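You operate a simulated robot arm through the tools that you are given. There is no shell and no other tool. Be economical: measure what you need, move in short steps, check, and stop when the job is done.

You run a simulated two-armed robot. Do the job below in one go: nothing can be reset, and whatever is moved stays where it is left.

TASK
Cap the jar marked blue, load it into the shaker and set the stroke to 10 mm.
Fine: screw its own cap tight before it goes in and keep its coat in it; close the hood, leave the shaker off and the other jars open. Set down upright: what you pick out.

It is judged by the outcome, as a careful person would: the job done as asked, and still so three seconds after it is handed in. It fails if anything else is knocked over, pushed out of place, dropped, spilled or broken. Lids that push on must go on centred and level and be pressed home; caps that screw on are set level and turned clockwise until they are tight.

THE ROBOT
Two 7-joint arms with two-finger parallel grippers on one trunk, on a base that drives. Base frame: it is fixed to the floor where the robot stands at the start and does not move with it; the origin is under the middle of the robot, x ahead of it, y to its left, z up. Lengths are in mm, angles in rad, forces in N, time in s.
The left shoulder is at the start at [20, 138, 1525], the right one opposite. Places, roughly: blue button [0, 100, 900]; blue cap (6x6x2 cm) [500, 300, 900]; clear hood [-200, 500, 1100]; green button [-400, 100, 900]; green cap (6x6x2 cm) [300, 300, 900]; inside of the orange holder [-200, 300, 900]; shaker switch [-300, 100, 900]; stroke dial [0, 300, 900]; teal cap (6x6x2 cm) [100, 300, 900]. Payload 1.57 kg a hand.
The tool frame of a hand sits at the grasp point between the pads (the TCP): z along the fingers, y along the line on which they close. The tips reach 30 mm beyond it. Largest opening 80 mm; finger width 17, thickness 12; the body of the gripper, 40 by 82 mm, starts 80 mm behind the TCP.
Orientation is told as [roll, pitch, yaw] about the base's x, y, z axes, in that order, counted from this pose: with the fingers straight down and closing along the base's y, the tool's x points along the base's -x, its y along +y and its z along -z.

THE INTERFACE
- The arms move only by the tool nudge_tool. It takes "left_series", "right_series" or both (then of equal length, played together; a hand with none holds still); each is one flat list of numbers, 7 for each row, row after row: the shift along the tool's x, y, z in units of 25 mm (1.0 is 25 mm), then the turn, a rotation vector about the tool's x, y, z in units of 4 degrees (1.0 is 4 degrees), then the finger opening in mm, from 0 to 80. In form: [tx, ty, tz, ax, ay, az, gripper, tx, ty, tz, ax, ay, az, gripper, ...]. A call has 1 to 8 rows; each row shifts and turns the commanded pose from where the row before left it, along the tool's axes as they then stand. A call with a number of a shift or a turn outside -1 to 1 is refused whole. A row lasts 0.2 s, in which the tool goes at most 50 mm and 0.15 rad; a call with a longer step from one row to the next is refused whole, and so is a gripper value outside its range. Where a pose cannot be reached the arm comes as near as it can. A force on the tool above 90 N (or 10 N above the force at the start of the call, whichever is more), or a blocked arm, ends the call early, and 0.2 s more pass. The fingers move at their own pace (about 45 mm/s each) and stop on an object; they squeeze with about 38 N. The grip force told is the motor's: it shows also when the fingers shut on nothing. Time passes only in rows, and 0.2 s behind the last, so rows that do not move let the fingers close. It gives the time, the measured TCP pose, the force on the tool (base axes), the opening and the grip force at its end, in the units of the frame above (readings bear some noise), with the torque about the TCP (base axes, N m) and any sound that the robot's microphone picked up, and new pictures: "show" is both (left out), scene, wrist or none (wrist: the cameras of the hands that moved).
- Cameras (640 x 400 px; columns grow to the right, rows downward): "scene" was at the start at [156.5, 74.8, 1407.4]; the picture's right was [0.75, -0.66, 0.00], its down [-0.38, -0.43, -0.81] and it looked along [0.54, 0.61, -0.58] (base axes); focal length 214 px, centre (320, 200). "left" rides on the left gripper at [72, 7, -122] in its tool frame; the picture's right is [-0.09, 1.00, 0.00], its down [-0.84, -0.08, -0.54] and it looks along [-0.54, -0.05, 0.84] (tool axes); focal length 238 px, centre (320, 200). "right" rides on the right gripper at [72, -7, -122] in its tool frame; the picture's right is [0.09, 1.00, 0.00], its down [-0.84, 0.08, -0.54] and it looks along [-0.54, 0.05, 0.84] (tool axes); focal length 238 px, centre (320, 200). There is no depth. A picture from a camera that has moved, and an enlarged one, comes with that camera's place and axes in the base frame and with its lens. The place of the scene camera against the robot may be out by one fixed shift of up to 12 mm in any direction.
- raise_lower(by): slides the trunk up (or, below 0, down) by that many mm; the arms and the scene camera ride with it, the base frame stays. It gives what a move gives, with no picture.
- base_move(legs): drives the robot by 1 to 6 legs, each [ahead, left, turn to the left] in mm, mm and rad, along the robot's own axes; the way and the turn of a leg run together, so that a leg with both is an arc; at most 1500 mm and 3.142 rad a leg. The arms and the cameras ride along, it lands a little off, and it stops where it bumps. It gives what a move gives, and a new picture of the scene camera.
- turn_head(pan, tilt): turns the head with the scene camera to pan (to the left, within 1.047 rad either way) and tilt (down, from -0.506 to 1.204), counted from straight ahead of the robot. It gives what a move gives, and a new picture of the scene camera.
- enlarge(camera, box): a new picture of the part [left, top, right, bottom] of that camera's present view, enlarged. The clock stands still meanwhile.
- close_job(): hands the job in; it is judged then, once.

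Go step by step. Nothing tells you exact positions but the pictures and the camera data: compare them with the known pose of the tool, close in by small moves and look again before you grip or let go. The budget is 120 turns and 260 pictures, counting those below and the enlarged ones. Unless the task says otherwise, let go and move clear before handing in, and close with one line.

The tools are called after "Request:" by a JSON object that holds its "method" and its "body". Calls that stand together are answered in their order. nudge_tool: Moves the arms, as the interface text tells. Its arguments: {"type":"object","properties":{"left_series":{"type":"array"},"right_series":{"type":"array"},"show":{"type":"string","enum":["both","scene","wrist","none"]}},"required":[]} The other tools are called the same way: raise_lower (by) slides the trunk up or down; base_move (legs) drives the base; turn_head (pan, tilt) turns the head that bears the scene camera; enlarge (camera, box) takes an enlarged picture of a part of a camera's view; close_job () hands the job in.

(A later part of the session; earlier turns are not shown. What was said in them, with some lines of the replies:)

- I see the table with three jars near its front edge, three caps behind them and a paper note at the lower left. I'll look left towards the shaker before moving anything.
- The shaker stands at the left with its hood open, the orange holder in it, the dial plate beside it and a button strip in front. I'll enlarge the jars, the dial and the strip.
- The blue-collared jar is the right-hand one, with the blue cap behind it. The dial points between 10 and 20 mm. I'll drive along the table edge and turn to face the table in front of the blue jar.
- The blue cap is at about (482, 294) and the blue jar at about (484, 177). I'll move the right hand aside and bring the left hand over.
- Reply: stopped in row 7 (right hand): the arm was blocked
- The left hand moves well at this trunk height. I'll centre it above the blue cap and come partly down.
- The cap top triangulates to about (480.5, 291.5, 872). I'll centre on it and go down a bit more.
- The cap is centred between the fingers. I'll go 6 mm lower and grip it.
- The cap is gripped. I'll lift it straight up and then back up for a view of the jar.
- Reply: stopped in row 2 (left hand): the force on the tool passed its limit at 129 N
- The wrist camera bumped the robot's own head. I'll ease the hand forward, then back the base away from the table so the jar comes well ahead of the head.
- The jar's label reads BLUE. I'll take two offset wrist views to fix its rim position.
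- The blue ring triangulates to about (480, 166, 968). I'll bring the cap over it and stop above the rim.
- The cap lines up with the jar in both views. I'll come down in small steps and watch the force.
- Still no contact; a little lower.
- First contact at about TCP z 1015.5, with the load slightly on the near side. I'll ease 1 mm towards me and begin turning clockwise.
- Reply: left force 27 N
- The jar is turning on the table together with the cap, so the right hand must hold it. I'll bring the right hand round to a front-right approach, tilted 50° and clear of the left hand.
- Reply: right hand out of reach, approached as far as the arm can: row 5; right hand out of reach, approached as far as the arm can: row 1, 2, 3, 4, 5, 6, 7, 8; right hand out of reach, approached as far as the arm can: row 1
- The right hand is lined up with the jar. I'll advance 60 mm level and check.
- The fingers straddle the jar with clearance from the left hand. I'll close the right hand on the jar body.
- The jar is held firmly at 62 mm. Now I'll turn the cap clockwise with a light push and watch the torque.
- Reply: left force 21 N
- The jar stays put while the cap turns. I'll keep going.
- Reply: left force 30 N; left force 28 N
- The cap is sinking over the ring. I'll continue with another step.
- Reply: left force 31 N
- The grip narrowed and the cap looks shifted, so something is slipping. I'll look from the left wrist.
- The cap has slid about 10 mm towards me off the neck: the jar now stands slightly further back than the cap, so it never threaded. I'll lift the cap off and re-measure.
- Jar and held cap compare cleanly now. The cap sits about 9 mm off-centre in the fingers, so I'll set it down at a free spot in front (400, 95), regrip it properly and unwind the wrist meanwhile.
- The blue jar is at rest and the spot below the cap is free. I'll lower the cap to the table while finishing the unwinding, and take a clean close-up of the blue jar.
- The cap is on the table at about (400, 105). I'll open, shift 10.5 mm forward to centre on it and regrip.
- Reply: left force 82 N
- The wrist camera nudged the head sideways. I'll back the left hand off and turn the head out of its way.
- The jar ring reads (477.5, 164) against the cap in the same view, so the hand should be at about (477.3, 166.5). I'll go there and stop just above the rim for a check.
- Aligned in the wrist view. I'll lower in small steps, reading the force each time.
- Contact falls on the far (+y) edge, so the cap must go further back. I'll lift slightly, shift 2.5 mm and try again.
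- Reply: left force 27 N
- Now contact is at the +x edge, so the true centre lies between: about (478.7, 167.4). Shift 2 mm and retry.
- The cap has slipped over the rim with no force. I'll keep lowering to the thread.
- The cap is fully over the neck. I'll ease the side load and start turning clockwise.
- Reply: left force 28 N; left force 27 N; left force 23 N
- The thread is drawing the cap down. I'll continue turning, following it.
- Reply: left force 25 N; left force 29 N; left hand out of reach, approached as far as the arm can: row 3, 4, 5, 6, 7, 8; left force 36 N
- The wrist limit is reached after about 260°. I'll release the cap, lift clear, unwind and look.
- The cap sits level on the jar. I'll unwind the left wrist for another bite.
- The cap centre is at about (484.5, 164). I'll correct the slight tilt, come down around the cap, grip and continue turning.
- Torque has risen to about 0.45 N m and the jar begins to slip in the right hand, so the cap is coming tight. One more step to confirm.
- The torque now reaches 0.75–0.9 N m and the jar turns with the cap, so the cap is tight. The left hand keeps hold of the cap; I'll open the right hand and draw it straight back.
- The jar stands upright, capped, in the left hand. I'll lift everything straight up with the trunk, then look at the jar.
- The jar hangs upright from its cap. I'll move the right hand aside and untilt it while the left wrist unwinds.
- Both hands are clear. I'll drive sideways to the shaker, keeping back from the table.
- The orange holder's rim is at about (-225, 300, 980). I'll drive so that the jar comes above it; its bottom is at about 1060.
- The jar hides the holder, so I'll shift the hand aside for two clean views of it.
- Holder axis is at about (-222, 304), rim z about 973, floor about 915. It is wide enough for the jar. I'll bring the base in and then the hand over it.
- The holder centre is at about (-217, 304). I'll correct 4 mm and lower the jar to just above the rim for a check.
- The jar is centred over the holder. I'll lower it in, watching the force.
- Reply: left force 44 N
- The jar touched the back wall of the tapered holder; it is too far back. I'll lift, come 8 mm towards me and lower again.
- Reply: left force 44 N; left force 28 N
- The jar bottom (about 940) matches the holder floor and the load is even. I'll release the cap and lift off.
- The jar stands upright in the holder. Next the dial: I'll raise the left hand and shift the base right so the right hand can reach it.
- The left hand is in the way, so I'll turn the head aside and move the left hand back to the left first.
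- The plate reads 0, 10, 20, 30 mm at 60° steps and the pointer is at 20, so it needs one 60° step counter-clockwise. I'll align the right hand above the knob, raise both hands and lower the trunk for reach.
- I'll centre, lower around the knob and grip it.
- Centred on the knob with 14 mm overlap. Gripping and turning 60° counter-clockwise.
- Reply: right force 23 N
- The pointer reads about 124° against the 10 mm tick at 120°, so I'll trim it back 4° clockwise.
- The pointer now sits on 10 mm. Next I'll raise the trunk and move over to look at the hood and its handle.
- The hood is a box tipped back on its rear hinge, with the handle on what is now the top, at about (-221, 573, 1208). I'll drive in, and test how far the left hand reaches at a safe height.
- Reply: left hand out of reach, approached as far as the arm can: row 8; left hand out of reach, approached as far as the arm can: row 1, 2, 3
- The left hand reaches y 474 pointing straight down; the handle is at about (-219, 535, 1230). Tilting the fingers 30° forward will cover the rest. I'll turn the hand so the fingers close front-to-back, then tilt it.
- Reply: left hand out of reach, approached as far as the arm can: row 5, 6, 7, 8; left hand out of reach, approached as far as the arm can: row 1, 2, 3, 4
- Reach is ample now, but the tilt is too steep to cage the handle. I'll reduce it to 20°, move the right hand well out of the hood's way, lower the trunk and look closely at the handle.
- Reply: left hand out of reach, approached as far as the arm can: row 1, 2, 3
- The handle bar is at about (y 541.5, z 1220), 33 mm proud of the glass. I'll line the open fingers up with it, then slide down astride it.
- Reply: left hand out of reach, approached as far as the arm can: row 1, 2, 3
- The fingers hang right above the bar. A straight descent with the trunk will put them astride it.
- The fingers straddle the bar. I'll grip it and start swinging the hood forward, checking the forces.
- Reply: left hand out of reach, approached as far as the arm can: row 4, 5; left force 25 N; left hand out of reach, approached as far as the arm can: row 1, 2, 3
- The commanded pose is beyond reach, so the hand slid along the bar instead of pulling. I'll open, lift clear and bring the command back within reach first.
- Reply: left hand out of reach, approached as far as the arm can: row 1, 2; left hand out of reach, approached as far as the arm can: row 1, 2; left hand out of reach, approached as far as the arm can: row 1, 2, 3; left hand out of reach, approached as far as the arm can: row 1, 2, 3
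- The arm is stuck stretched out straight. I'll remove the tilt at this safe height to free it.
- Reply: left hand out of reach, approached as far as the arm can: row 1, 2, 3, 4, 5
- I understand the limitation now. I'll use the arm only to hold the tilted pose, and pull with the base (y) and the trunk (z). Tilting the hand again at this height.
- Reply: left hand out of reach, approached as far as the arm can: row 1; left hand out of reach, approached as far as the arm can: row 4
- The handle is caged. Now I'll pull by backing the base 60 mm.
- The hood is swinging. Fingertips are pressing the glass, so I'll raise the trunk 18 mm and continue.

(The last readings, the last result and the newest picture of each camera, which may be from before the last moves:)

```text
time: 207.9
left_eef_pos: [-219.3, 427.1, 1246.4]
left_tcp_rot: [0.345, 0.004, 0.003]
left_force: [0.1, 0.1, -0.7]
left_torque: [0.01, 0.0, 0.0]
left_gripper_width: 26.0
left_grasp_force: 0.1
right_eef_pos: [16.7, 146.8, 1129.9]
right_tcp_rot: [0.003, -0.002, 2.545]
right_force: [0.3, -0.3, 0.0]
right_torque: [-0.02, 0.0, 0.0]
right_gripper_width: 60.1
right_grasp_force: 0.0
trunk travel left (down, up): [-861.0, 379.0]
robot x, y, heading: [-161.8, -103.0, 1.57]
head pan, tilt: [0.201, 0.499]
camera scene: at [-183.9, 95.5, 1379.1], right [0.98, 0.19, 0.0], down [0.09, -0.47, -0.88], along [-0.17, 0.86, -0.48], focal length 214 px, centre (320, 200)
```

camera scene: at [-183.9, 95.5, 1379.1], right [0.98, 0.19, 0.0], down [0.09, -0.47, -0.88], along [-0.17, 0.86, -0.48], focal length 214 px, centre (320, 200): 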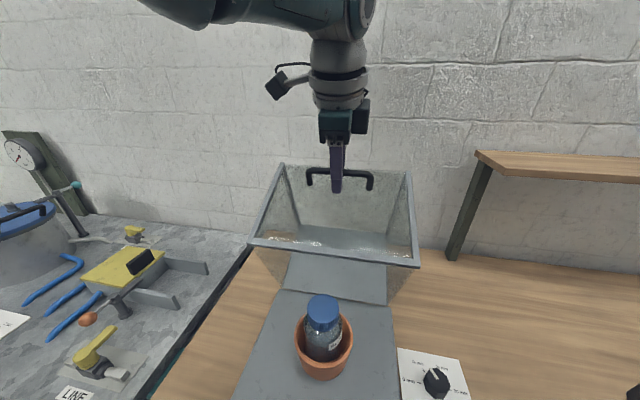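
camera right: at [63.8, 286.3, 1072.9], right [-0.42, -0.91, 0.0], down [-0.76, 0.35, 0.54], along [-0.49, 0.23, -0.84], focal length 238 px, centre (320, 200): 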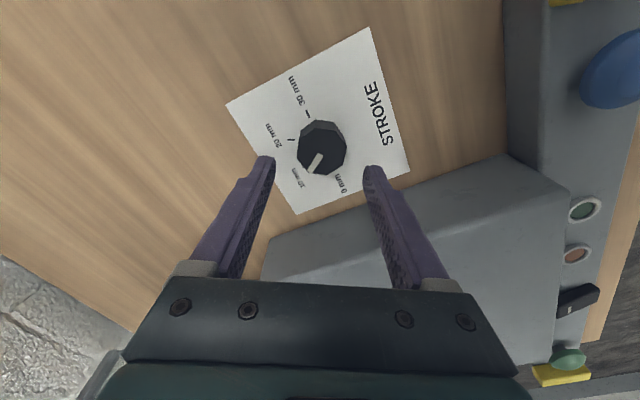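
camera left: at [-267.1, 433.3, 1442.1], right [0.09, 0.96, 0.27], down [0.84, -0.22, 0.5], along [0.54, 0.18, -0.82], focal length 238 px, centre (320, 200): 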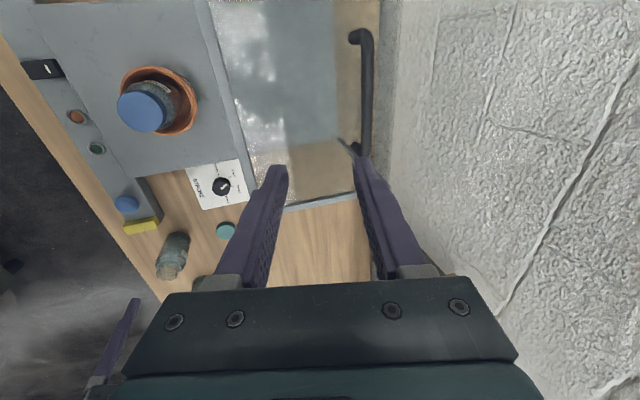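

Going smoothly with almost no force. I'll continue.

Request:
{"method": "base_move", "body": {"legs": [[-55, 0, 0]]}}

Request:
{"method": "raise_lower", "body": {"by": -8}}

Request:
{"method": "base_move", "body": {"legs": [[-45, 0, 0]]}}

Request:
{"method": "enlarge", "body": {"camera": "left", "box": [140, 20, 500, 260]}}

```text
time: 208.9
left_eef_pos: [-218.2, 371.8, 1247.4]
left_tcp_rot: [0.346, 0.003, 0.003]
left_force: [0.8, -0.1, 0.4]
left_torque: [-0.03, 0.0, 0.0]
left_gripper_width: 26.1
left_grasp_force: 0.1
right_eef_pos: [16.0, 91.6, 1130.4]
right_tcp_rot: [0.002, 0.0, 2.545]
right_force: [0.5, 0.5, 0.0]
right_torque: [0.01, 0.02, 0.02]
right_gripper_width: 60.0
right_grasp_force: 0.0
trunk travel left (down, up): [-861.0, 379.0]
robot x, y, heading: [-161.9, -155.7, 1.566]
head pan, tilt: [0.201, 0.499]
camera scene: at [-184.1, 40.4, 1379.1], right [0.98, 0.19, 0.0], down [0.09, -0.47, -0.88], along [-0.17, 0.86, -0.48], focal length 214 px, centre (320, 200)
```

scene: 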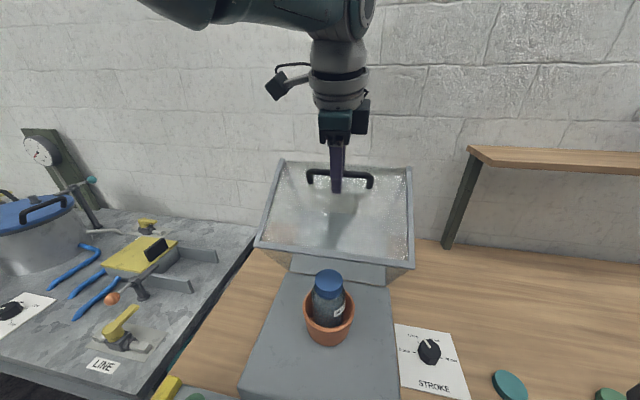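

```text
time: 209.4
left_eef_pos: [-218.8, 372.3, 1239.1]
left_tcp_rot: [0.343, 0.003, 0.003]
left_force: [-1.6, 0.0, 0.0]
left_torque: [0.02, 0.01, 0.01]
left_gripper_width: 26.1
left_grasp_force: 0.1
right_eef_pos: [15.8, 91.0, 1122.1]
right_tcp_rot: [0.002, -0.001, 2.542]
right_force: [-0.5, 0.2, 0.5]
right_torque: [-0.01, 0.02, 0.02]
right_gripper_width: 60.1
right_grasp_force: 0.0
trunk travel left (down, up): [-853.0, 387.0]
robot x, y, heading: [-164.3, -156.7, 1.566]
head pan, tilt: [0.201, 0.499]
```

```text
time: 210.3
left_eef_pos: [-218.8, 325.6, 1238.4]
left_tcp_rot: [0.345, 0.003, 0.003]
left_force: [-0.1, 0.2, -0.5]
left_torque: [-0.02, 0.01, 0.02]
left_gripper_width: 26.1
left_grasp_force: 0.1
right_eef_pos: [16.1, 45.9, 1122.4]
right_tcp_rot: [0.001, -0.003, 2.544]
right_force: [0.3, -0.3, 1.0]
right_torque: [0.02, 0.01, 0.03]
right_gripper_width: 59.8
right_grasp_force: 0.0
trunk travel left (down, up): [-853.0, 387.0]
robot x, y, heading: [-163.2, -204.6, 1.565]
head pan, tilt: [0.201, 0.499]
camera scene: at [-184.3, -4.9, 1371.1], right [0.98, 0.19, 0.0], down [0.09, -0.47, -0.88], along [-0.17, 0.86, -0.48], focal length 214 px, centre (320, 200)
```

scene: 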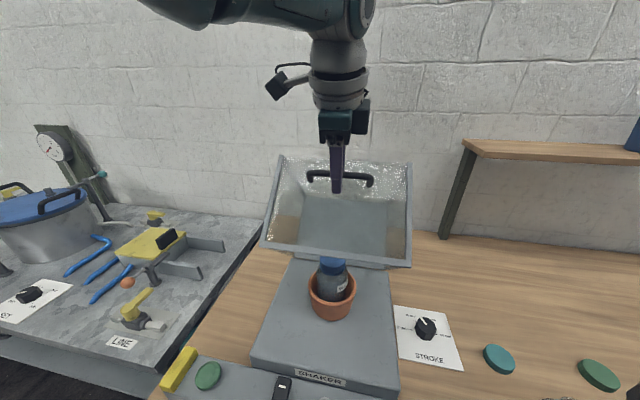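

```text
1.67 times, centred on (320, 140) of left
camera zoom: at [-289.2, 290.5, 1355.4], right [0.09, 0.94, 0.34], down [0.84, -0.25, 0.48], along [0.54, 0.24, -0.81], focal length 397 px, centre (320, 300)
```

zoom: 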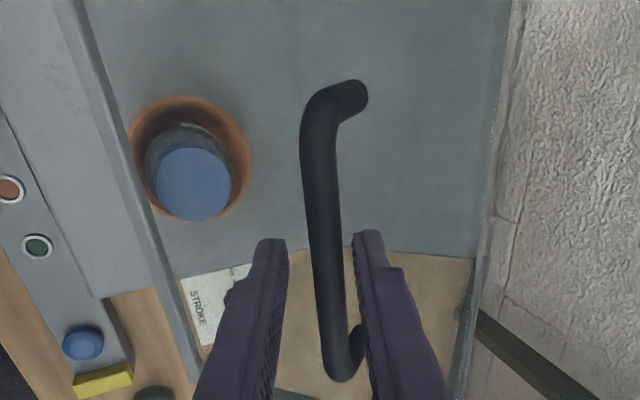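

Request:
{"method": "raise_lower", "body": {"by": -10}}

Request:
{"method": "base_move", "body": {"legs": [[-28, 0, 0]]}}

Request:
{"method": "raise_lower", "body": {"by": -15}}

Request:
{"method": "base_move", "body": {"legs": [[-27, 0, 0]]}}

```text
time: 210.9
left_eef_pos: [-218.8, 326.3, 1229.0]
left_tcp_rot: [0.344, 0.005, 0.004]
left_force: [0.3, 0.5, -0.2]
left_torque: [-0.02, -0.01, 0.0]
left_gripper_width: 25.8
left_grasp_force: 0.1
right_eef_pos: [13.9, 47.2, 1111.7]
right_tcp_rot: [0.002, -0.002, 2.544]
right_force: [-0.2, 0.2, 0.1]
right_torque: [0.03, 0.01, -0.02]
right_gripper_width: 59.7
right_grasp_force: 0.0
trunk travel left (down, up): [-843.0, 397.0]
robot x, y, heading: [-162.3, -202.3, 1.565]
head pan, tilt: [0.201, 0.499]
```

```text
time: 211.7
left_eef_pos: [-219.6, 298.2, 1229.3]
left_tcp_rot: [0.344, 0.004, 0.003]
left_force: [0.5, 0.5, 0.5]
left_torque: [-0.03, 0.0, -0.03]
left_gripper_width: 26.1
left_grasp_force: 0.0
right_eef_pos: [16.3, 16.7, 1111.5]
right_tcp_rot: [0.002, -0.001, 2.545]
right_force: [-0.2, -0.5, -0.1]
right_torque: [-0.01, 0.02, -0.01]
right_gripper_width: 60.0
right_grasp_force: 0.1
trunk travel left (down, up): [-843.0, 397.0]
robot x, y, heading: [-163.8, -231.3, 1.568]
head pan, tilt: [0.201, 0.499]
camera scene: at [-184.4, -32.7, 1361.1], right [0.98, 0.19, 0.0], down [0.09, -0.47, -0.88], along [-0.17, 0.86, -0.48], focal length 214 px, centre (320, 200)
```

scene: 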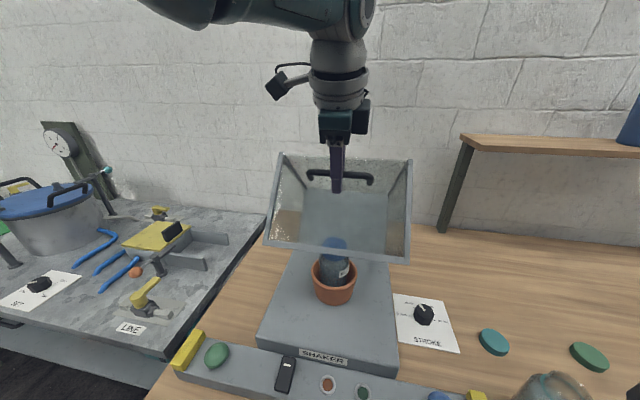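

```text
time: 212.4
left_eef_pos: [-219.1, 300.8, 1219.2]
left_tcp_rot: [0.354, 0.005, 0.002]
left_force: [-3.0, -15.2, 34.9]
left_torque: [0.28, 0.06, 0.06]
left_gripper_width: 23.6
left_grasp_force: 0.0
right_eef_pos: [14.7, 20.3, 1097.2]
right_tcp_rot: [0.002, -0.001, 2.546]
right_force: [-0.5, 0.1, -0.3]
right_torque: [0.04, 0.01, 0.02]
right_gripper_width: 60.0
right_grasp_force: 0.0
trunk travel left (down, up): [-828.0, 412.0]
robot x, y, heading: [-167.2, -231.1, 1.567]
head pan, tilt: [0.201, 0.499]
```

```text
time: 213.2
left_eef_pos: [-218.5, 271.2, 1214.5]
left_tcp_rot: [0.342, 0.003, 0.003]
left_force: [0.8, -0.4, 1.0]
left_torque: [-0.02, 0.02, 0.0]
left_gripper_width: 25.9
left_grasp_force: 0.1
right_eef_pos: [14.6, -8.8, 1097.2]
right_tcp_rot: [0.002, -0.001, 2.543]
right_force: [-0.5, -0.1, -0.1]
right_torque: [-0.04, -0.01, 0.01]
right_gripper_width: 59.9
right_grasp_force: 0.1
trunk travel left (down, up): [-828.0, 412.0]
robot x, y, heading: [-165.1, -261.6, 1.564]
head pan, tilt: [0.201, 0.499]
camera scene: at [-184.5, -59.3, 1346.0], right [0.98, 0.19, 0.0], down [0.09, -0.47, -0.88], along [-0.17, 0.86, -0.48], focal length 214 px, centre (320, 200)
```

scene: 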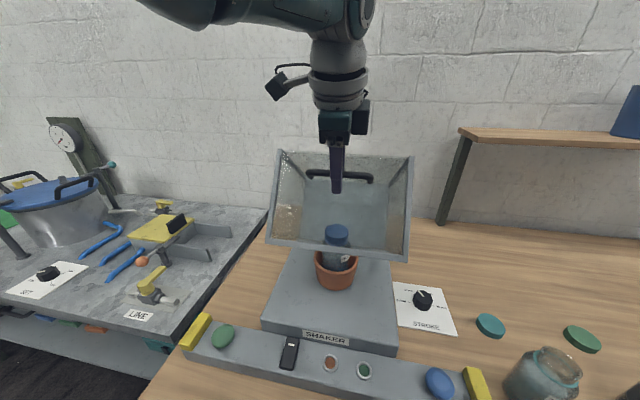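

Request:
{"method": "base_move", "body": {"legs": [[-26, 0, 0]]}}

Request:
{"method": "raise_lower", "body": {"by": -10}}

Request:
{"method": "base_move", "body": {"legs": [[-26, 0, 0]]}}

Request:
{"method": "raise_lower", "body": {"by": -14}}

Request:
{"method": "base_move", "body": {"legs": [[-22, 0, 0]]}}

Request:
{"method": "raise_lower", "body": {"by": -16}}

Request:
{"method": "enlarge", "body": {"camera": "left", "box": [140, 20, 500, 260]}}

```text
time: 214.0
left_eef_pos: [-218.7, 245.7, 1212.6]
left_tcp_rot: [0.34, 0.003, 0.003]
left_force: [0.0, -0.1, -0.3]
left_torque: [0.03, -0.03, 0.0]
left_gripper_width: 26.3
left_grasp_force: 0.0
right_eef_pos: [15.9, -33.4, 1097.9]
right_tcp_rot: [0.002, -0.002, 2.543]
right_force: [0.1, 0.7, 0.4]
right_torque: [0.02, 0.01, -0.02]
right_gripper_width: 59.9
right_grasp_force: 0.1
trunk travel left (down, up): [-828.0, 412.0]
robot x, y, heading: [-167.9, -284.6, 1.563]
head pan, tilt: [0.201, 0.499]
camera scene: at [-184.7, -84.9, 1346.1], right [0.98, 0.19, 0.0], down [0.09, -0.47, -0.88], along [-0.17, 0.86, -0.48], focal length 214 px, centre (320, 200)
```

scene: 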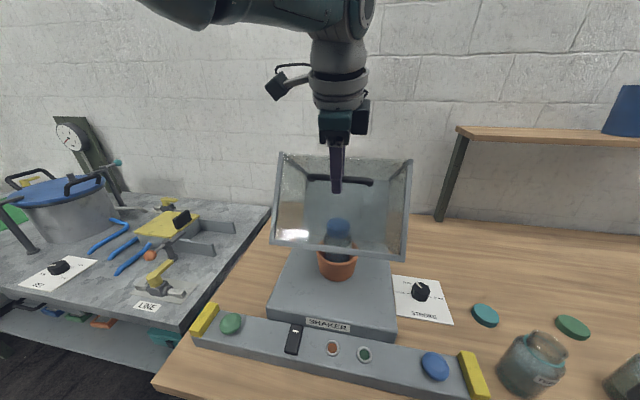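

```text
time: 214.6
left_eef_pos: [-219.4, 245.1, 1203.0]
left_tcp_rot: [0.343, 0.003, 0.003]
left_force: [-1.0, -0.5, -0.2]
left_torque: [0.0, 0.02, -0.02]
left_gripper_width: 26.1
left_grasp_force: 0.0
right_eef_pos: [15.1, -33.8, 1087.5]
right_tcp_rot: [0.001, -0.002, 2.543]
right_force: [0.9, 0.0, 0.3]
right_torque: [-0.01, 0.02, -0.01]
right_gripper_width: 60.2
right_grasp_force: 0.1
trunk travel left (down, up): [-818.0, 422.0]
robot x, y, heading: [-165.8, -284.8, 1.564]
head pan, tilt: [0.201, 0.499]
```

```text
time: 215.4
left_eef_pos: [-219.5, 220.6, 1204.2]
left_tcp_rot: [0.342, 0.004, 0.004]
left_force: [0.0, 1.5, 0.6]
left_torque: [-0.02, -0.02, 0.02]
left_gripper_width: 25.8
left_grasp_force: 0.2
right_eef_pos: [14.6, -60.1, 1086.3]
right_tcp_rot: [0.001, -0.002, 2.544]
right_force: [-0.4, 0.5, 1.0]
right_torque: [0.01, 0.01, 0.0]
right_gripper_width: 60.1
right_grasp_force: 0.1
trunk travel left (down, up): [-818.0, 422.0]
robot x, y, heading: [-165.2, -305.6, 1.567]
head pan, tilt: [0.201, 0.499]
camera scene: at [-184.8, -110.4, 1336.1], right [0.98, 0.19, 0.0], down [0.09, -0.47, -0.88], along [-0.17, 0.86, -0.48], focal length 214 px, centre (320, 200)
```

scene: 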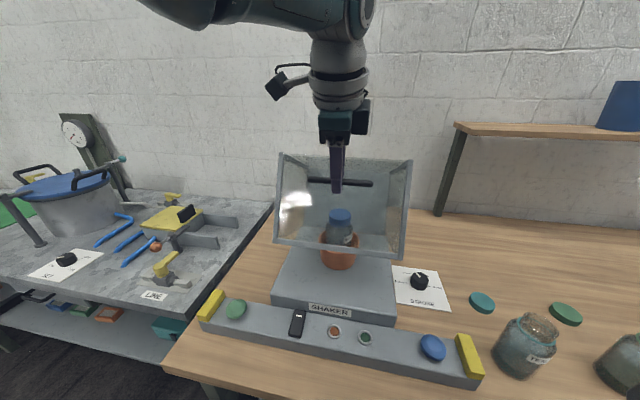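

```text
time: 216.0
left_eef_pos: [-219.8, 219.6, 1189.7]
left_tcp_rot: [0.343, 0.003, 0.004]
left_force: [-0.2, 0.4, 0.3]
left_torque: [-0.02, -0.02, 0.03]
left_gripper_width: 26.2
left_grasp_force: 0.0
right_eef_pos: [15.6, -58.5, 1072.5]
right_tcp_rot: [0.002, -0.001, 2.543]
right_force: [-0.7, 0.4, 0.0]
right_torque: [0.0, 0.01, 0.0]
right_gripper_width: 60.1
right_grasp_force: 0.1
trunk travel left (down, up): [-804.0, 436.0]
robot x, y, heading: [-163.7, -306.1, 1.565]
head pan, tilt: [0.201, 0.499]
```

```text
time: 216.8
left_eef_pos: [-219.9, 198.0, 1190.4]
left_tcp_rot: [0.342, 0.003, 0.002]
left_force: [-0.8, 0.4, 0.4]
left_torque: [0.0, -0.01, 0.01]
left_gripper_width: 26.0
left_grasp_force: 0.0
right_eef_pos: [14.0, -82.5, 1074.1]
right_tcp_rot: [0.002, -0.002, 2.543]
right_force: [-0.4, -0.1, 0.8]
right_torque: [0.01, 0.0, 0.03]
right_gripper_width: 60.2
right_grasp_force: 0.1
trunk travel left (down, up): [-804.0, 436.0]
robot x, y, heading: [-164.1, -330.4, 1.566]
head pan, tilt: [0.201, 0.499]
camera scene: at [-185.0, -132.7, 1322.1], right [0.98, 0.19, 0.0], down [0.09, -0.47, -0.88], along [-0.17, 0.86, -0.48], focal length 214 px, centre (320, 200)
```

scene: 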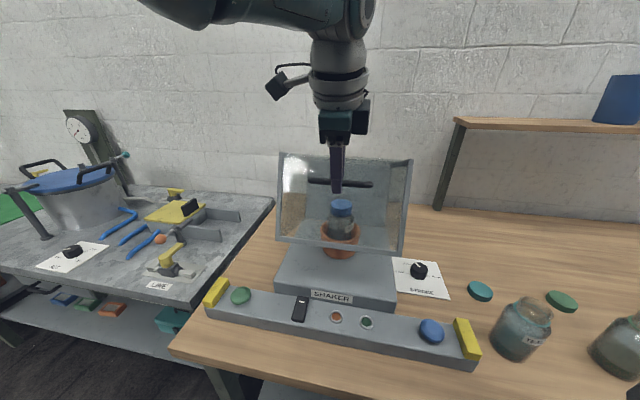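

```text
time: 217.4
left_eef_pos: [-219.8, 197.5, 1174.3]
left_tcp_rot: [0.342, 0.003, 0.003]
left_force: [-0.8, -0.2, -0.3]
left_torque: [0.04, -0.01, 0.01]
left_gripper_width: 25.8
left_grasp_force: 0.2
right_eef_pos: [15.0, -81.0, 1056.5]
right_tcp_rot: [0.002, -0.002, 2.542]
right_force: [0.1, 0.2, -0.2]
right_torque: [-0.02, -0.03, 0.01]
right_gripper_width: 60.3
right_grasp_force: 0.1
trunk travel left (down, up): [-788.0, 452.0]
robot x, y, heading: [-165.9, -330.5, 1.566]
head pan, tilt: [0.201, 0.499]
```

```text
1.67 times, centred on (320, 140) of left
camera zoom: at [-289.8, 162.5, 1290.0], right [0.09, 0.94, 0.33], down [0.84, -0.25, 0.48], along [0.54, 0.24, -0.81], focal length 397 px, centre (320, 300)
```

zoom: 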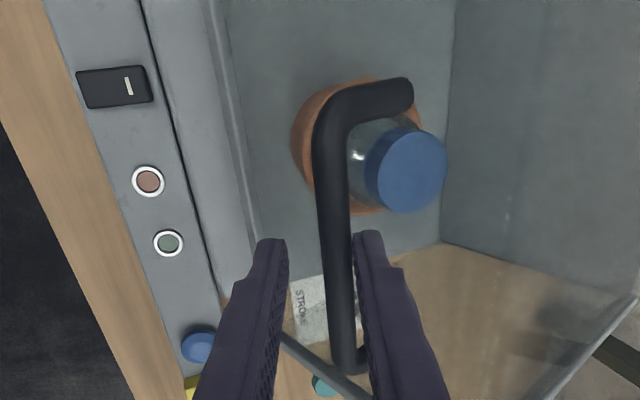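

Request:
{"method": "base_move", "body": {"legs": [[-22, 0, 0]]}}

Request:
{"method": "raise_lower", "body": {"by": -20}}

Request:
{"method": "base_move", "body": {"legs": [[-18, 0, 0]]}}

Request:
{"method": "raise_lower", "body": {"by": -20}}

Request:
{"method": "base_move", "body": {"legs": [[-16, 0, 0]]}}

Request:
{"method": "raise_lower", "body": {"by": -20}}

Request:
{"method": "enlarge", "body": {"camera": "left", "box": [140, 20, 500, 260]}}

```text
time: 218.2
left_eef_pos: [-220.0, 176.6, 1173.3]
left_tcp_rot: [0.342, 0.001, 0.002]
left_force: [-0.1, -0.3, 0.0]
left_torque: [0.02, -0.01, 0.01]
left_gripper_width: 25.7
left_grasp_force: 0.1
right_eef_pos: [15.1, -103.5, 1057.7]
right_tcp_rot: [0.004, -0.001, 2.546]
right_force: [0.2, 0.1, 0.5]
right_torque: [-0.01, 0.01, -0.01]
right_gripper_width: 60.0
right_grasp_force: 0.0
trunk travel left (down, up): [-788.0, 452.0]
robot x, y, heading: [-170.4, -354.2, 1.564]
head pan, tilt: [0.201, 0.499]
camera scene: at [-185.2, -154.6, 1306.1], right [0.98, 0.19, 0.0], down [0.09, -0.47, -0.88], along [-0.17, 0.86, -0.48], focal length 214 px, centre (320, 200)
```

scene: 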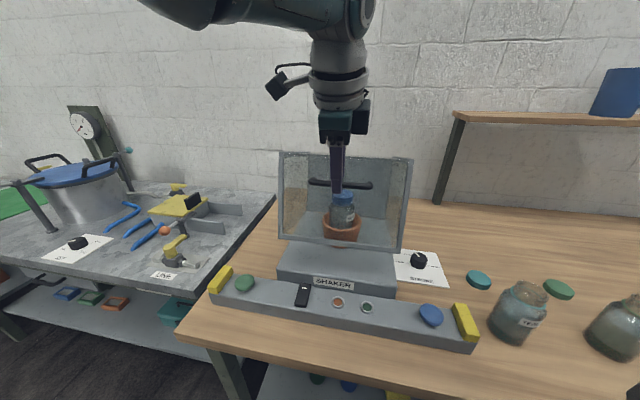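

```text
time: 218.9
left_eef_pos: [-219.5, 176.1, 1153.9]
left_tcp_rot: [0.341, 0.001, 0.005]
left_force: [1.1, -0.9, -0.2]
left_torque: [-0.04, -0.01, 0.0]
left_gripper_width: 25.9
left_grasp_force: 0.0
right_eef_pos: [15.2, -103.7, 1036.6]
right_tcp_rot: [0.001, -0.001, 2.543]
right_force: [0.0, 0.3, 0.2]
right_torque: [-0.03, -0.01, -0.03]
right_gripper_width: 60.0
right_grasp_force: 0.0
trunk travel left (down, up): [-768.0, 472.0]
robot x, y, heading: [-167.1, -352.4, 1.565]
head pan, tilt: [0.201, 0.499]
```

```text
time: 219.7
left_eef_pos: [-219.9, 157.7, 1154.8]
left_tcp_rot: [0.344, 0.003, 0.003]
left_force: [1.0, -1.2, 0.4]
left_torque: [0.01, 0.0, -0.02]
left_gripper_width: 25.9
left_grasp_force: 0.1
right_eef_pos: [13.9, -121.1, 1037.2]
right_tcp_rot: [0.002, 0.001, 2.545]
right_force: [0.2, -1.2, -0.3]
right_torque: [-0.02, -0.02, 0.02]
right_gripper_width: 59.9
right_grasp_force: 0.0
trunk travel left (down, up): [-768.0, 472.0]
robot x, y, heading: [-168.0, -370.2, 1.563]
head pan, tilt: [0.201, 0.499]
camera scene: at [-185.3, -172.9, 1286.1], right [0.98, 0.19, 0.0], down [0.09, -0.47, -0.88], along [-0.17, 0.86, -0.48], focal length 214 px, centre (320, 200)
```

scene: 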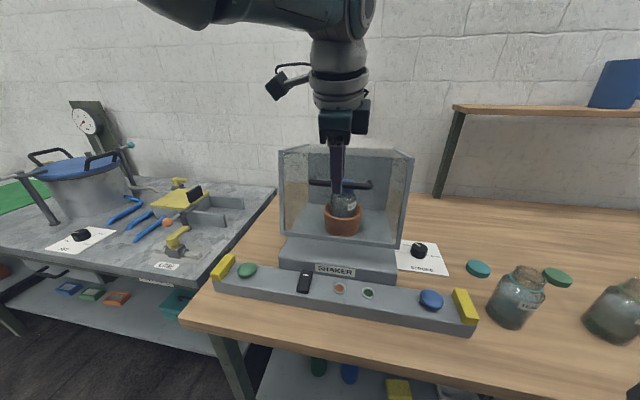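

```text
time: 220.4
left_eef_pos: [-219.3, 158.4, 1134.1]
left_tcp_rot: [0.342, 0.001, 0.004]
left_force: [-1.1, 0.5, -0.5]
left_torque: [-0.05, 0.02, -0.01]
left_gripper_width: 26.2
left_grasp_force: 0.0
right_eef_pos: [14.0, -122.1, 1016.8]
right_tcp_rot: [0.001, -0.002, 2.545]
right_force: [-0.6, -0.5, 0.0]
right_torque: [0.01, 0.0, 0.0]
right_gripper_width: 59.9
right_grasp_force: 0.1
trunk travel left (down, up): [-748.0, 492.0]
robot x, y, heading: [-164.8, -369.2, 1.568]
head pan, tilt: [0.201, 0.499]
```

```text
time: 221.1
left_eef_pos: [-220.5, 142.3, 1134.1]
left_tcp_rot: [0.342, 0.002, 0.003]
left_force: [0.0, 0.0, 0.3]
left_torque: [0.0, 0.01, 0.0]
left_gripper_width: 25.8
left_grasp_force: 0.1
right_eef_pos: [14.8, -137.4, 1016.9]
right_tcp_rot: [0.002, -0.002, 2.544]
right_force: [0.2, -0.2, 0.8]
right_torque: [-0.02, 0.0, -0.01]
right_gripper_width: 59.9
right_grasp_force: 0.2
trunk travel left (down, up): [-748.0, 492.0]
robot x, y, heading: [-170.6, -386.5, 1.563]
head pan, tilt: [0.201, 0.499]
camera scene: at [-185.4, -189.0, 1266.1], right [0.98, 0.19, 0.0], down [0.09, -0.47, -0.88], along [-0.17, 0.86, -0.48], focal length 214 px, centre (320, 200)
```

scene: 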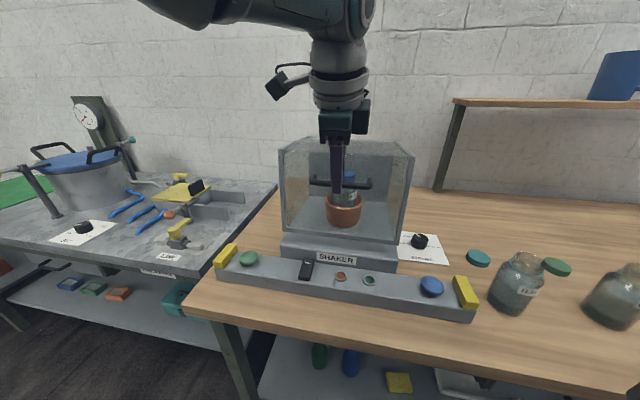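

```text
time: 221.8
left_eef_pos: [-219.0, 141.2, 1114.1]
left_tcp_rot: [0.341, 0.002, 0.004]
left_force: [-0.1, -0.1, -0.9]
left_torque: [0.0, -0.03, 0.03]
left_gripper_width: 26.1
left_grasp_force: 0.1
right_eef_pos: [14.3, -138.8, 997.0]
right_tcp_rot: [0.002, -0.002, 2.544]
right_force: [0.9, 0.0, 0.5]
right_torque: [0.0, 0.01, 0.03]
right_gripper_width: 60.2
right_grasp_force: 0.0
trunk travel left (down, up): [-728.0, 512.0]
robot x, y, heading: [-165.6, -387.1, 1.561]
head pan, tilt: [0.201, 0.499]
```

```text
1.67 times, centred on (320, 140) of left
camera zoom: at [-290.0, 106.2, 1230.2], right [0.09, 0.94, 0.33], down [0.84, -0.25, 0.48], along [0.54, 0.24, -0.81], focal length 397 px, centre (320, 300)
```

zoom: 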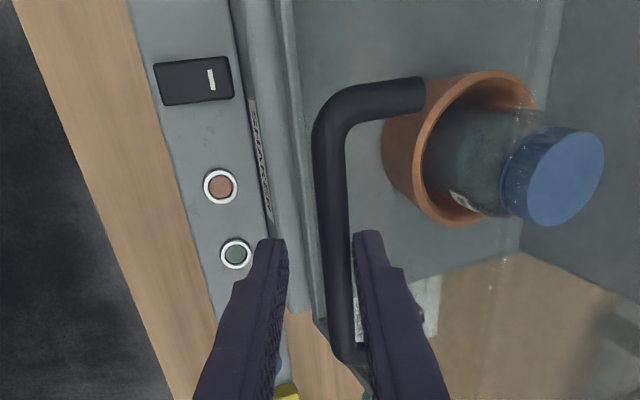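

Request:
{"method": "base_move", "body": {"legs": [[-14, 0, 0]]}}

Request:
{"method": "raise_lower", "body": {"by": -22}}

Request:
{"method": "base_move", "body": {"legs": [[-12, 0, 0]]}}

Request:
{"method": "raise_lower", "body": {"by": -20}}

Request:
{"method": "base_move", "body": {"legs": [[-8, 0, 0]]}}

Request:
{"method": "enlarge", "body": {"camera": "scene", "box": [240, 110, 440, 290]}}

```text
time: 222.6
left_eef_pos: [-219.3, 128.3, 1114.5]
left_tcp_rot: [0.342, 0.0, 0.004]
left_force: [-0.3, -0.6, -0.2]
left_torque: [0.0, 0.0, 0.0]
left_gripper_width: 26.4
left_grasp_force: 0.0
right_eef_pos: [14.3, -151.7, 997.4]
right_tcp_rot: [0.002, -0.002, 2.545]
right_force: [0.6, 0.9, 0.0]
right_torque: [0.04, 0.0, 0.0]
right_gripper_width: 59.9
right_grasp_force: 0.0
trunk travel left (down, up): [-728.0, 512.0]
robot x, y, heading: [-165.9, -404.9, 1.566]
head pan, tilt: [0.201, 0.499]
camera scene: at [-185.5, -203.1, 1246.1], right [0.98, 0.19, 0.0], down [0.09, -0.47, -0.88], along [-0.17, 0.86, -0.48], focal length 214 px, centre (320, 200)
```

scene: 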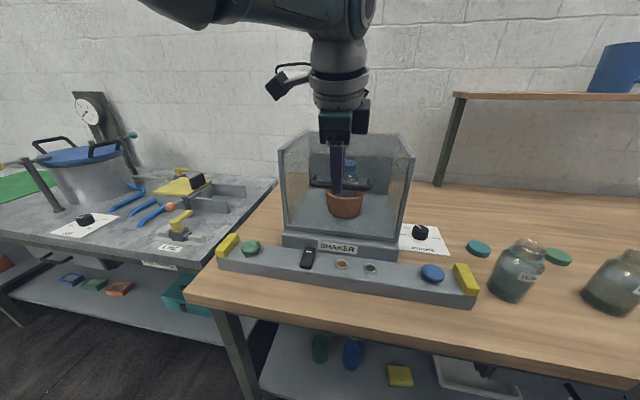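

```text
time: 223.2
left_eef_pos: [-219.5, 128.2, 1092.4]
left_tcp_rot: [0.343, 0.001, 0.004]
left_force: [0.1, 4.6, 0.1]
left_torque: [0.07, -0.02, -0.01]
left_gripper_width: 29.5
left_grasp_force: 2.0
right_eef_pos: [14.1, -150.3, 974.7]
right_tcp_rot: [0.002, -0.004, 2.543]
right_force: [0.8, 0.3, -0.1]
right_torque: [-0.01, 0.0, 0.0]
right_gripper_width: 60.1
right_grasp_force: 0.1
trunk travel left (down, up): [-706.0, 534.0]
robot x, y, heading: [-166.3, -400.0, 1.567]
head pan, tilt: [0.201, 0.499]
```

```text
time: 224.0
left_eef_pos: [-219.8, 119.1, 1096.3]
left_tcp_rot: [0.351, 0.003, 0.004]
left_force: [-0.5, 17.1, 5.7]
left_torque: [0.51, 0.19, 0.07]
left_gripper_width: 42.7
left_grasp_force: 9.5
right_eef_pos: [14.5, -161.0, 976.6]
right_tcp_rot: [-0.002, -0.005, 2.544]
right_force: [-0.6, 0.1, -0.7]
right_torque: [-0.02, 0.0, 0.03]
right_gripper_width: 59.9
right_grasp_force: 0.0
trunk travel left (down, up): [-706.0, 534.0]
robot x, y, heading: [-167.3, -414.9, 1.563]
head pan, tilt: [0.201, 0.499]
camera scene: at [-185.7, -212.8, 1225.0], right [0.98, 0.19, 0.0], down [0.09, -0.47, -0.88], along [-0.17, 0.86, -0.48], focal length 214 px, centre (320, 200)
```

scene: 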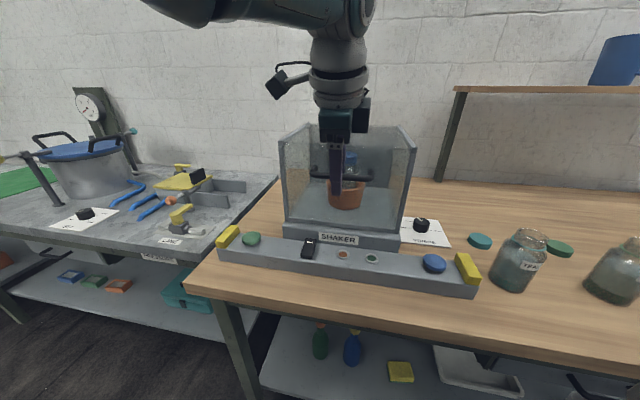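

```text
time: 224.7
left_eef_pos: [-219.4, 123.8, 1078.2]
left_tcp_rot: [0.364, 0.001, 0.003]
left_force: [0.8, 20.9, 13.3]
left_torque: [0.42, 0.28, 0.04]
left_gripper_width: 47.6
left_grasp_force: 12.4
right_eef_pos: [14.3, -159.8, 957.0]
right_tcp_rot: [-0.001, -0.006, 2.545]
right_force: [0.0, -0.3, 0.7]
right_torque: [-0.01, -0.02, -0.02]
right_gripper_width: 60.2
right_grasp_force: 0.1
trunk travel left (down, up): [-686.0, 554.0]
robot x, y, heading: [-167.4, -413.5, 1.57]
head pan, tilt: [0.201, 0.499]
```

```text
time: 225.4
left_eef_pos: [-219.9, 117.1, 1078.5]
left_tcp_rot: [0.369, 0.001, 0.004]
left_force: [-0.6, 41.1, -1.2]
left_torque: [0.02, 0.03, -0.02]
left_gripper_width: 59.8
left_grasp_force: 19.0
right_eef_pos: [13.5, -166.8, 956.3]
right_tcp_rot: [-0.003, -0.008, 2.546]
right_force: [-0.5, -0.1, 0.5]
right_torque: [-0.01, 0.01, 0.0]
right_gripper_width: 60.0
right_grasp_force: 0.1
trunk travel left (down, up): [-686.0, 554.0]
robot x, y, heading: [-162.9, -421.4, 1.562]
head pan, tilt: [0.201, 0.499]
camera scene: at [-185.6, -218.5, 1205.3], right [0.98, 0.19, 0.0], down [0.09, -0.46, -0.88], along [-0.17, 0.86, -0.47], focal length 214 px, centre (320, 200)
```

scene: 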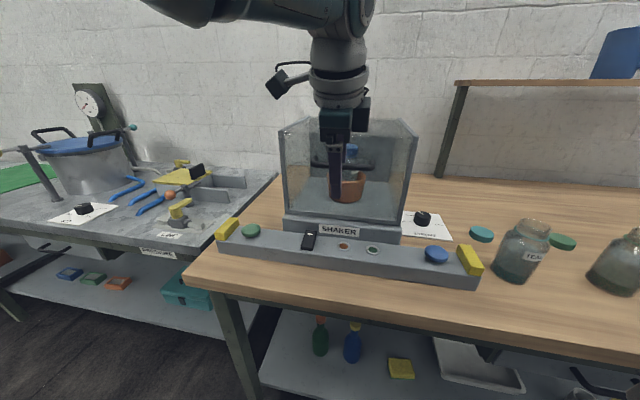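

```text
2.22 times, centred on (340, 200) of scene
camera zoom: at [-185.6, -218.5, 1205.3], right [0.98, 0.19, 0.0], down [0.09, -0.46, -0.88], along [-0.17, 0.86, -0.47], focal length 477 px, centre (276, 200)
```

zoom: 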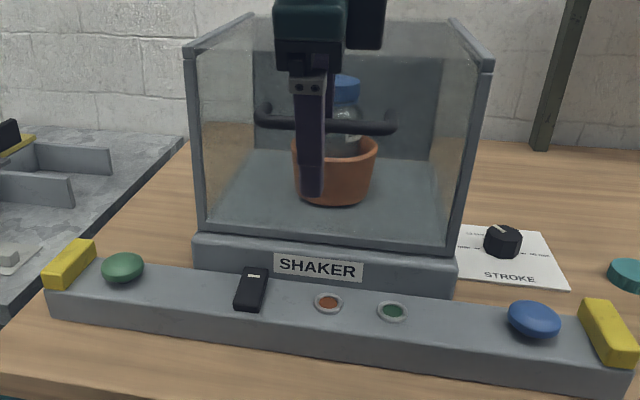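

The hood has reached its stop and seats on the shaker; the handle is loading the rear finger. I'll relax the base forward, then withdraw the fingers along their own axis.

Request:
{"method": "base_move", "body": {"legs": [[14, 0, 0]]}}

Request:
{"method": "nudge_tool", "body": {"left_series": [0, 0, 0, 0, 0, 0, 32, 0, 0, -0.3, 0, 0, 0, 32, 0, 0, -0.8, 0, 0, 0, 32, 0, 0, -0.8, 0, 0, 0, 32, 0, 0, -0.8, 0, 0, 0, 32, 0, 0, -0.8, 0, 0, 0, 32], "show": "scene"}}

Request:
{"method": "enlarge", "body": {"camera": "scene", "box": [240, 110, 440, 290]}}

```text
time: 226.2
left_eef_pos: [-219.9, 127.5, 1076.9]
left_tcp_rot: [0.366, -0.001, 0.003]
left_force: [1.2, 14.0, 7.1]
left_torque: [0.15, 0.13, 0.04]
left_gripper_width: 40.0
left_grasp_force: 8.0
right_eef_pos: [14.0, -155.4, 955.7]
right_tcp_rot: [0.0, -0.003, 2.545]
right_force: [-0.2, -0.1, 0.2]
right_torque: [-0.01, 0.02, 0.04]
right_gripper_width: 60.0
right_grasp_force: 0.1
trunk travel left (down, up): [-686.0, 554.0]
robot x, y, heading: [-165.0, -404.9, 1.563]
head pan, tilt: [0.201, 0.499]
camera scene: at [-185.5, -207.1, 1204.7], right [0.98, 0.19, 0.0], down [0.09, -0.47, -0.88], along [-0.17, 0.86, -0.48], focal length 214 px, centre (320, 200)
```

scene: 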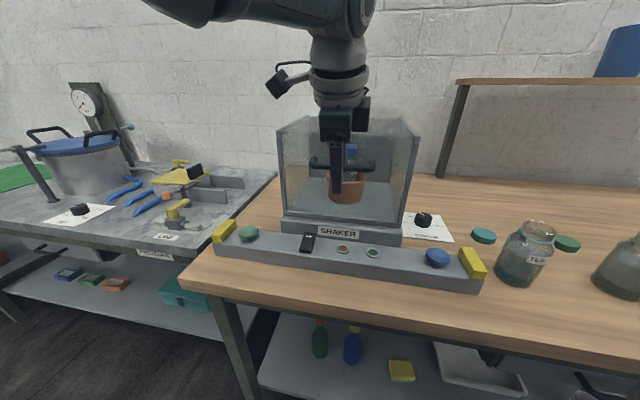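

```text
time: 227.6
left_eef_pos: [-218.0, 95.3, 1156.1]
left_tcp_rot: [0.361, -0.001, 0.002]
left_force: [0.5, 0.1, -0.6]
left_torque: [0.0, 0.0, -0.02]
left_gripper_width: 31.8
left_grasp_force: 0.0
right_eef_pos: [14.4, -158.6, 955.7]
right_tcp_rot: [0.003, -0.001, 2.543]
right_force: [-0.6, -0.6, 0.0]
right_torque: [0.01, -0.02, 0.01]
right_gripper_width: 60.0
right_grasp_force: 0.1
trunk travel left (down, up): [-686.0, 554.0]
robot x, y, heading: [-167.7, -407.1, 1.567]
head pan, tilt: [0.201, 0.499]
camera scene: at [-185.5, -209.2, 1204.1], right [0.98, 0.19, 0.0], down [0.09, -0.47, -0.88], along [-0.17, 0.86, -0.48], focal length 214 px, centre (320, 200)
```

scene: 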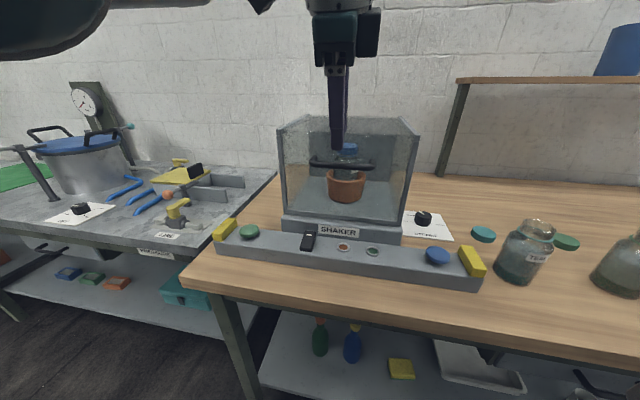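

```text
2.22 times, centred on (340, 200) of scene
camera zoom: at [-185.5, -209.2, 1204.1], right [0.98, 0.19, 0.0], down [0.09, -0.47, -0.88], along [-0.17, 0.86, -0.48], focal length 477 px, centre (276, 200)
```

zoom: 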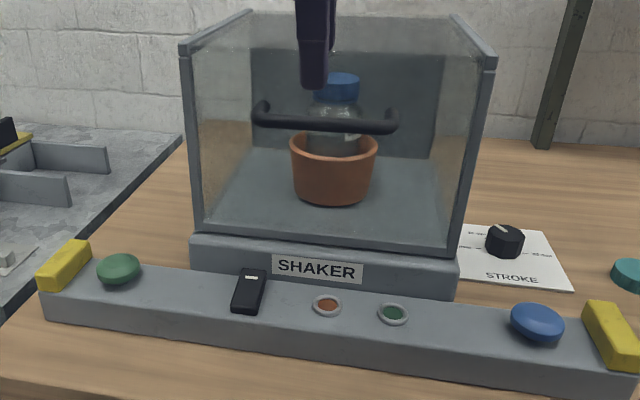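

Request:
{"method": "enlarge", "body": {"camera": "scene", "box": [270, 190, 420, 260]}}

Request:
{"method": "enlarge", "body": {"camera": "left", "box": [100, 0, 520, 260]}}

```text
4.27 times, centred on (345, 225) of scene
camera zoom: at [-185.5, -209.2, 1204.1], right [0.98, 0.19, 0.0], down [0.09, -0.47, -0.88], along [-0.17, 0.86, -0.48], focal length 915 px, centre (213, 93)
```

zoom: 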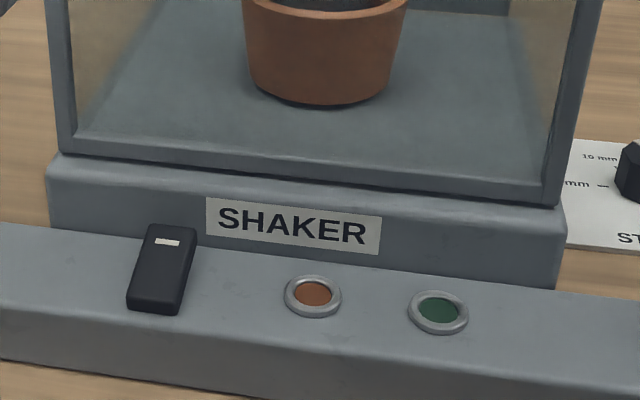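

```text
1.52 times, centred on (310, 130) of left
camera zoom: at [-289.6, 57.1, 1272.1], right [0.09, 0.93, 0.35], down [0.84, -0.26, 0.48], along [0.54, 0.25, -0.8], focal length 363 px, centre (335, 307)
```

zoom: 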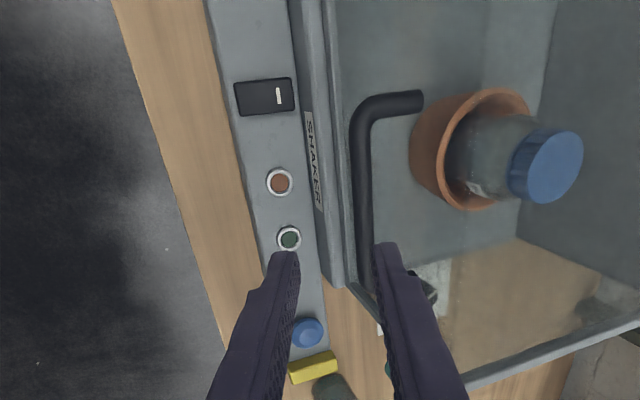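

The hood rests on the shaker with a hairline shadow at the front. I'll press the handle down gently with closed fingers to make sure it's home.

Request:
{"method": "nudge_tool", "body": {"left_series": [0, 0, 0, 0, 0, 0, 5, 0, 0, 0, 0, 0, 0, 0, 0, 0.12, 0.8, 0, 0, 0, 0, 0, 0, 0.7, 0, 0, 0, 0, 0, 0, 0.3, 0, 0, 0, 0, 0, 0, 0.2, 0, 0, 0, 0], "show": "none"}}

Request:
{"method": "nudge_tool", "body": {"left_series": [0, 0, 0.2, 0, 0, 0, 0, 0, 0, 0.2, 0, 0, 0, 0, 0, 0, 0, 0, 0, 0, 0], "show": "none"}}

Request:
{"method": "enlarge", "body": {"camera": "scene", "box": [270, 120, 420, 260]}}

```text
time: 229.0
left_eef_pos: [-219.1, 115.4, 1112.0]
left_tcp_rot: [0.364, -0.001, 0.004]
left_force: [0.2, 0.0, -0.1]
left_torque: [-0.04, -0.01, 0.01]
left_gripper_width: 0.0
left_grasp_force: 21.1
right_eef_pos: [14.2, -157.6, 955.2]
right_tcp_rot: [0.001, -0.001, 2.543]
right_force: [-0.6, 0.1, 0.4]
right_torque: [-0.03, 0.03, 0.03]
right_gripper_width: 60.0
right_grasp_force: 0.0
trunk travel left (down, up): [-686.0, 554.0]
robot x, y, heading: [-170.6, -406.2, 1.56]
head pan, tilt: [0.201, 0.499]
```

```text
time: 229.8
left_eef_pos: [-220.0, 117.9, 1102.5]
left_tcp_rot: [0.364, -0.001, 0.002]
left_force: [-0.7, -8.5, 9.8]
left_torque: [-0.05, 0.03, 0.01]
left_gripper_width: 0.2
left_grasp_force: 21.3
right_eef_pos: [14.2, -158.3, 955.7]
right_tcp_rot: [0.001, -0.002, 2.543]
right_force: [0.9, 0.5, -0.1]
right_torque: [0.01, 0.01, 0.01]
right_gripper_width: 59.8
right_grasp_force: 0.1
trunk travel left (down, up): [-686.0, 554.0]
robot x, y, heading: [-166.5, -408.1, 1.569]
head pan, tilt: [0.201, 0.499]
```

```text
2.86 times, centred on (345, 190) of scene
camera zoom: at [-185.7, -209.6, 1204.2], right [0.98, 0.19, 0.0], down [0.09, -0.47, -0.88], along [-0.17, 0.86, -0.48], focal length 613 px, centre (249, 229)
```

zoom: 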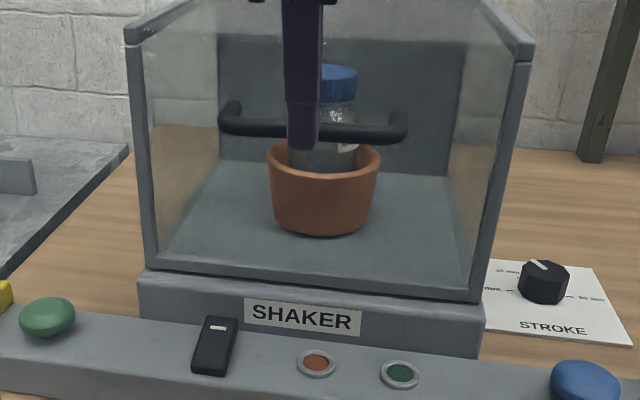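

Firm contact with no movement: the hood is home. I'll withdraw and take a last look.

Request:
{"method": "nudge_tool", "body": {"left_series": [0, -0.1, -0.6, 0, 0, 0, 0, 0, 0, -1, 0, 0, 0, 0, 0, 0, -1, 0, 0, 0, 0, 0, 0, -1, 0, 0, 0, 0, 0, 0, -1, 0, 0, 0, 0], "show": "none"}}

Request:
{"method": "base_move", "body": {"legs": [[-120, 0, 0]]}}

Request:
{"method": "turn_head", "body": {"pan": -0.25, "tilt": 0.4}}

Request:
{"method": "enlarge", "body": {"camera": "scene", "box": [80, 60, 480, 300]}}

```text
time: 231.0
left_eef_pos: [-219.1, 74.9, 1208.9]
left_tcp_rot: [0.363, -0.003, 0.002]
left_force: [0.6, 0.2, 0.1]
left_torque: [-0.02, -0.03, 0.01]
left_gripper_width: 0.2
left_grasp_force: 21.7
right_eef_pos: [14.4, -158.1, 955.2]
right_tcp_rot: [0.002, -0.003, 2.544]
right_force: [0.2, -0.7, 0.0]
right_torque: [0.0, 0.02, -0.04]
right_gripper_width: 60.0
right_grasp_force: 0.1
trunk travel left (down, up): [-686.0, 554.0]
robot x, y, heading: [-167.7, -408.6, 1.563]
head pan, tilt: [0.201, 0.499]
```

```text
time: 232.2
left_eef_pos: [-220.0, -44.6, 1209.3]
left_tcp_rot: [0.362, -0.002, 0.0]
left_force: [-0.7, 0.2, -0.6]
left_torque: [0.0, -0.01, -0.01]
left_gripper_width: 0.0
left_grasp_force: 21.5
right_eef_pos: [13.5, -280.2, 956.1]
right_tcp_rot: [0.003, -0.004, 2.541]
right_force: [-0.2, -0.1, -0.2]
right_torque: [0.01, -0.03, 0.01]
right_gripper_width: 60.1
right_grasp_force: 0.0
trunk travel left (down, up): [-686.0, 554.0]
robot x, y, heading: [-168.5, -531.0, 1.563]
head pan, tilt: [0.201, 0.499]
camera scene: at [-185.9, -330.4, 1204.1], right [0.98, 0.19, 0.0], down [0.09, -0.47, -0.88], along [-0.17, 0.86, -0.48], focal length 214 px, centre (320, 200)
```

scene: 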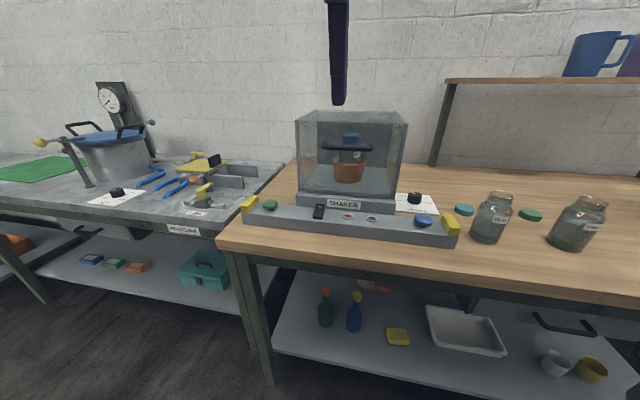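

```text
time: 233.1
left_eef_pos: [-218.9, -44.6, 1208.6]
left_tcp_rot: [0.365, -0.001, 0.001]
left_force: [1.3, 0.1, -0.1]
left_torque: [0.04, 0.02, -0.02]
left_gripper_width: 0.0
left_grasp_force: 21.3
right_eef_pos: [14.0, -278.8, 955.6]
right_tcp_rot: [0.002, -0.002, 2.54]
right_force: [0.6, 0.0, -0.6]
right_torque: [-0.02, 0.02, -0.03]
right_gripper_width: 60.1
right_grasp_force: 0.0
trunk travel left (down, up): [-686.0, 554.0]
robot x, y, heading: [-170.8, -530.9, 1.562]
head pan, tilt: [-0.25, 0.4]
camera scene: at [-145.0, -330.1, 1213.2], right [0.97, -0.25, 0.0], down [-0.1, -0.38, -0.92], along [0.23, 0.89, -0.39], focal length 214 px, centre (320, 200)
```

scene: 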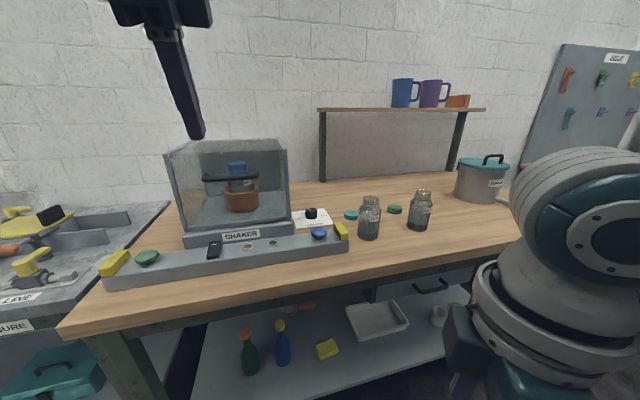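

```text
1.60 times, centred on (280, 180) of scene
camera zoom: at [-145.0, -330.1, 1213.2], right [0.97, -0.25, 0.0], down [-0.1, -0.38, -0.92], along [0.23, 0.89, -0.39], focal length 343 px, centre (384, 232)
```

zoom: 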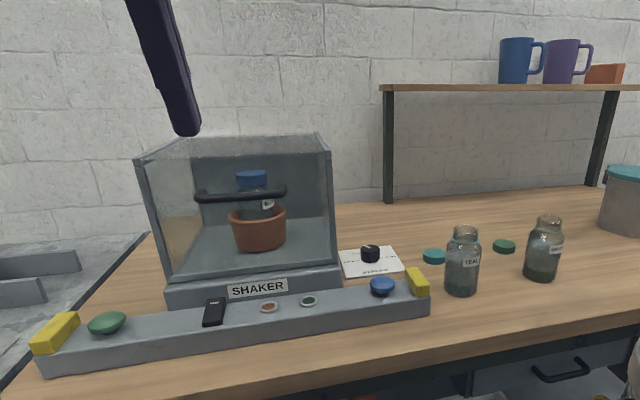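

The hood is down over the upright blue jar, the dial is on 10 mm, the switch has not been touched, and the teal and green jars still stand open. Both hands are clear, so I'm handing in.

Request:
{"method": "close_job", "body": {}}

```text
The job is handed in.
```

The blue jar is capped tight with its own cap and standing upright in the shaker's holder. The stroke is set to 10 mm, the hood is closed, the shaker is off, and the other two jars are still open.
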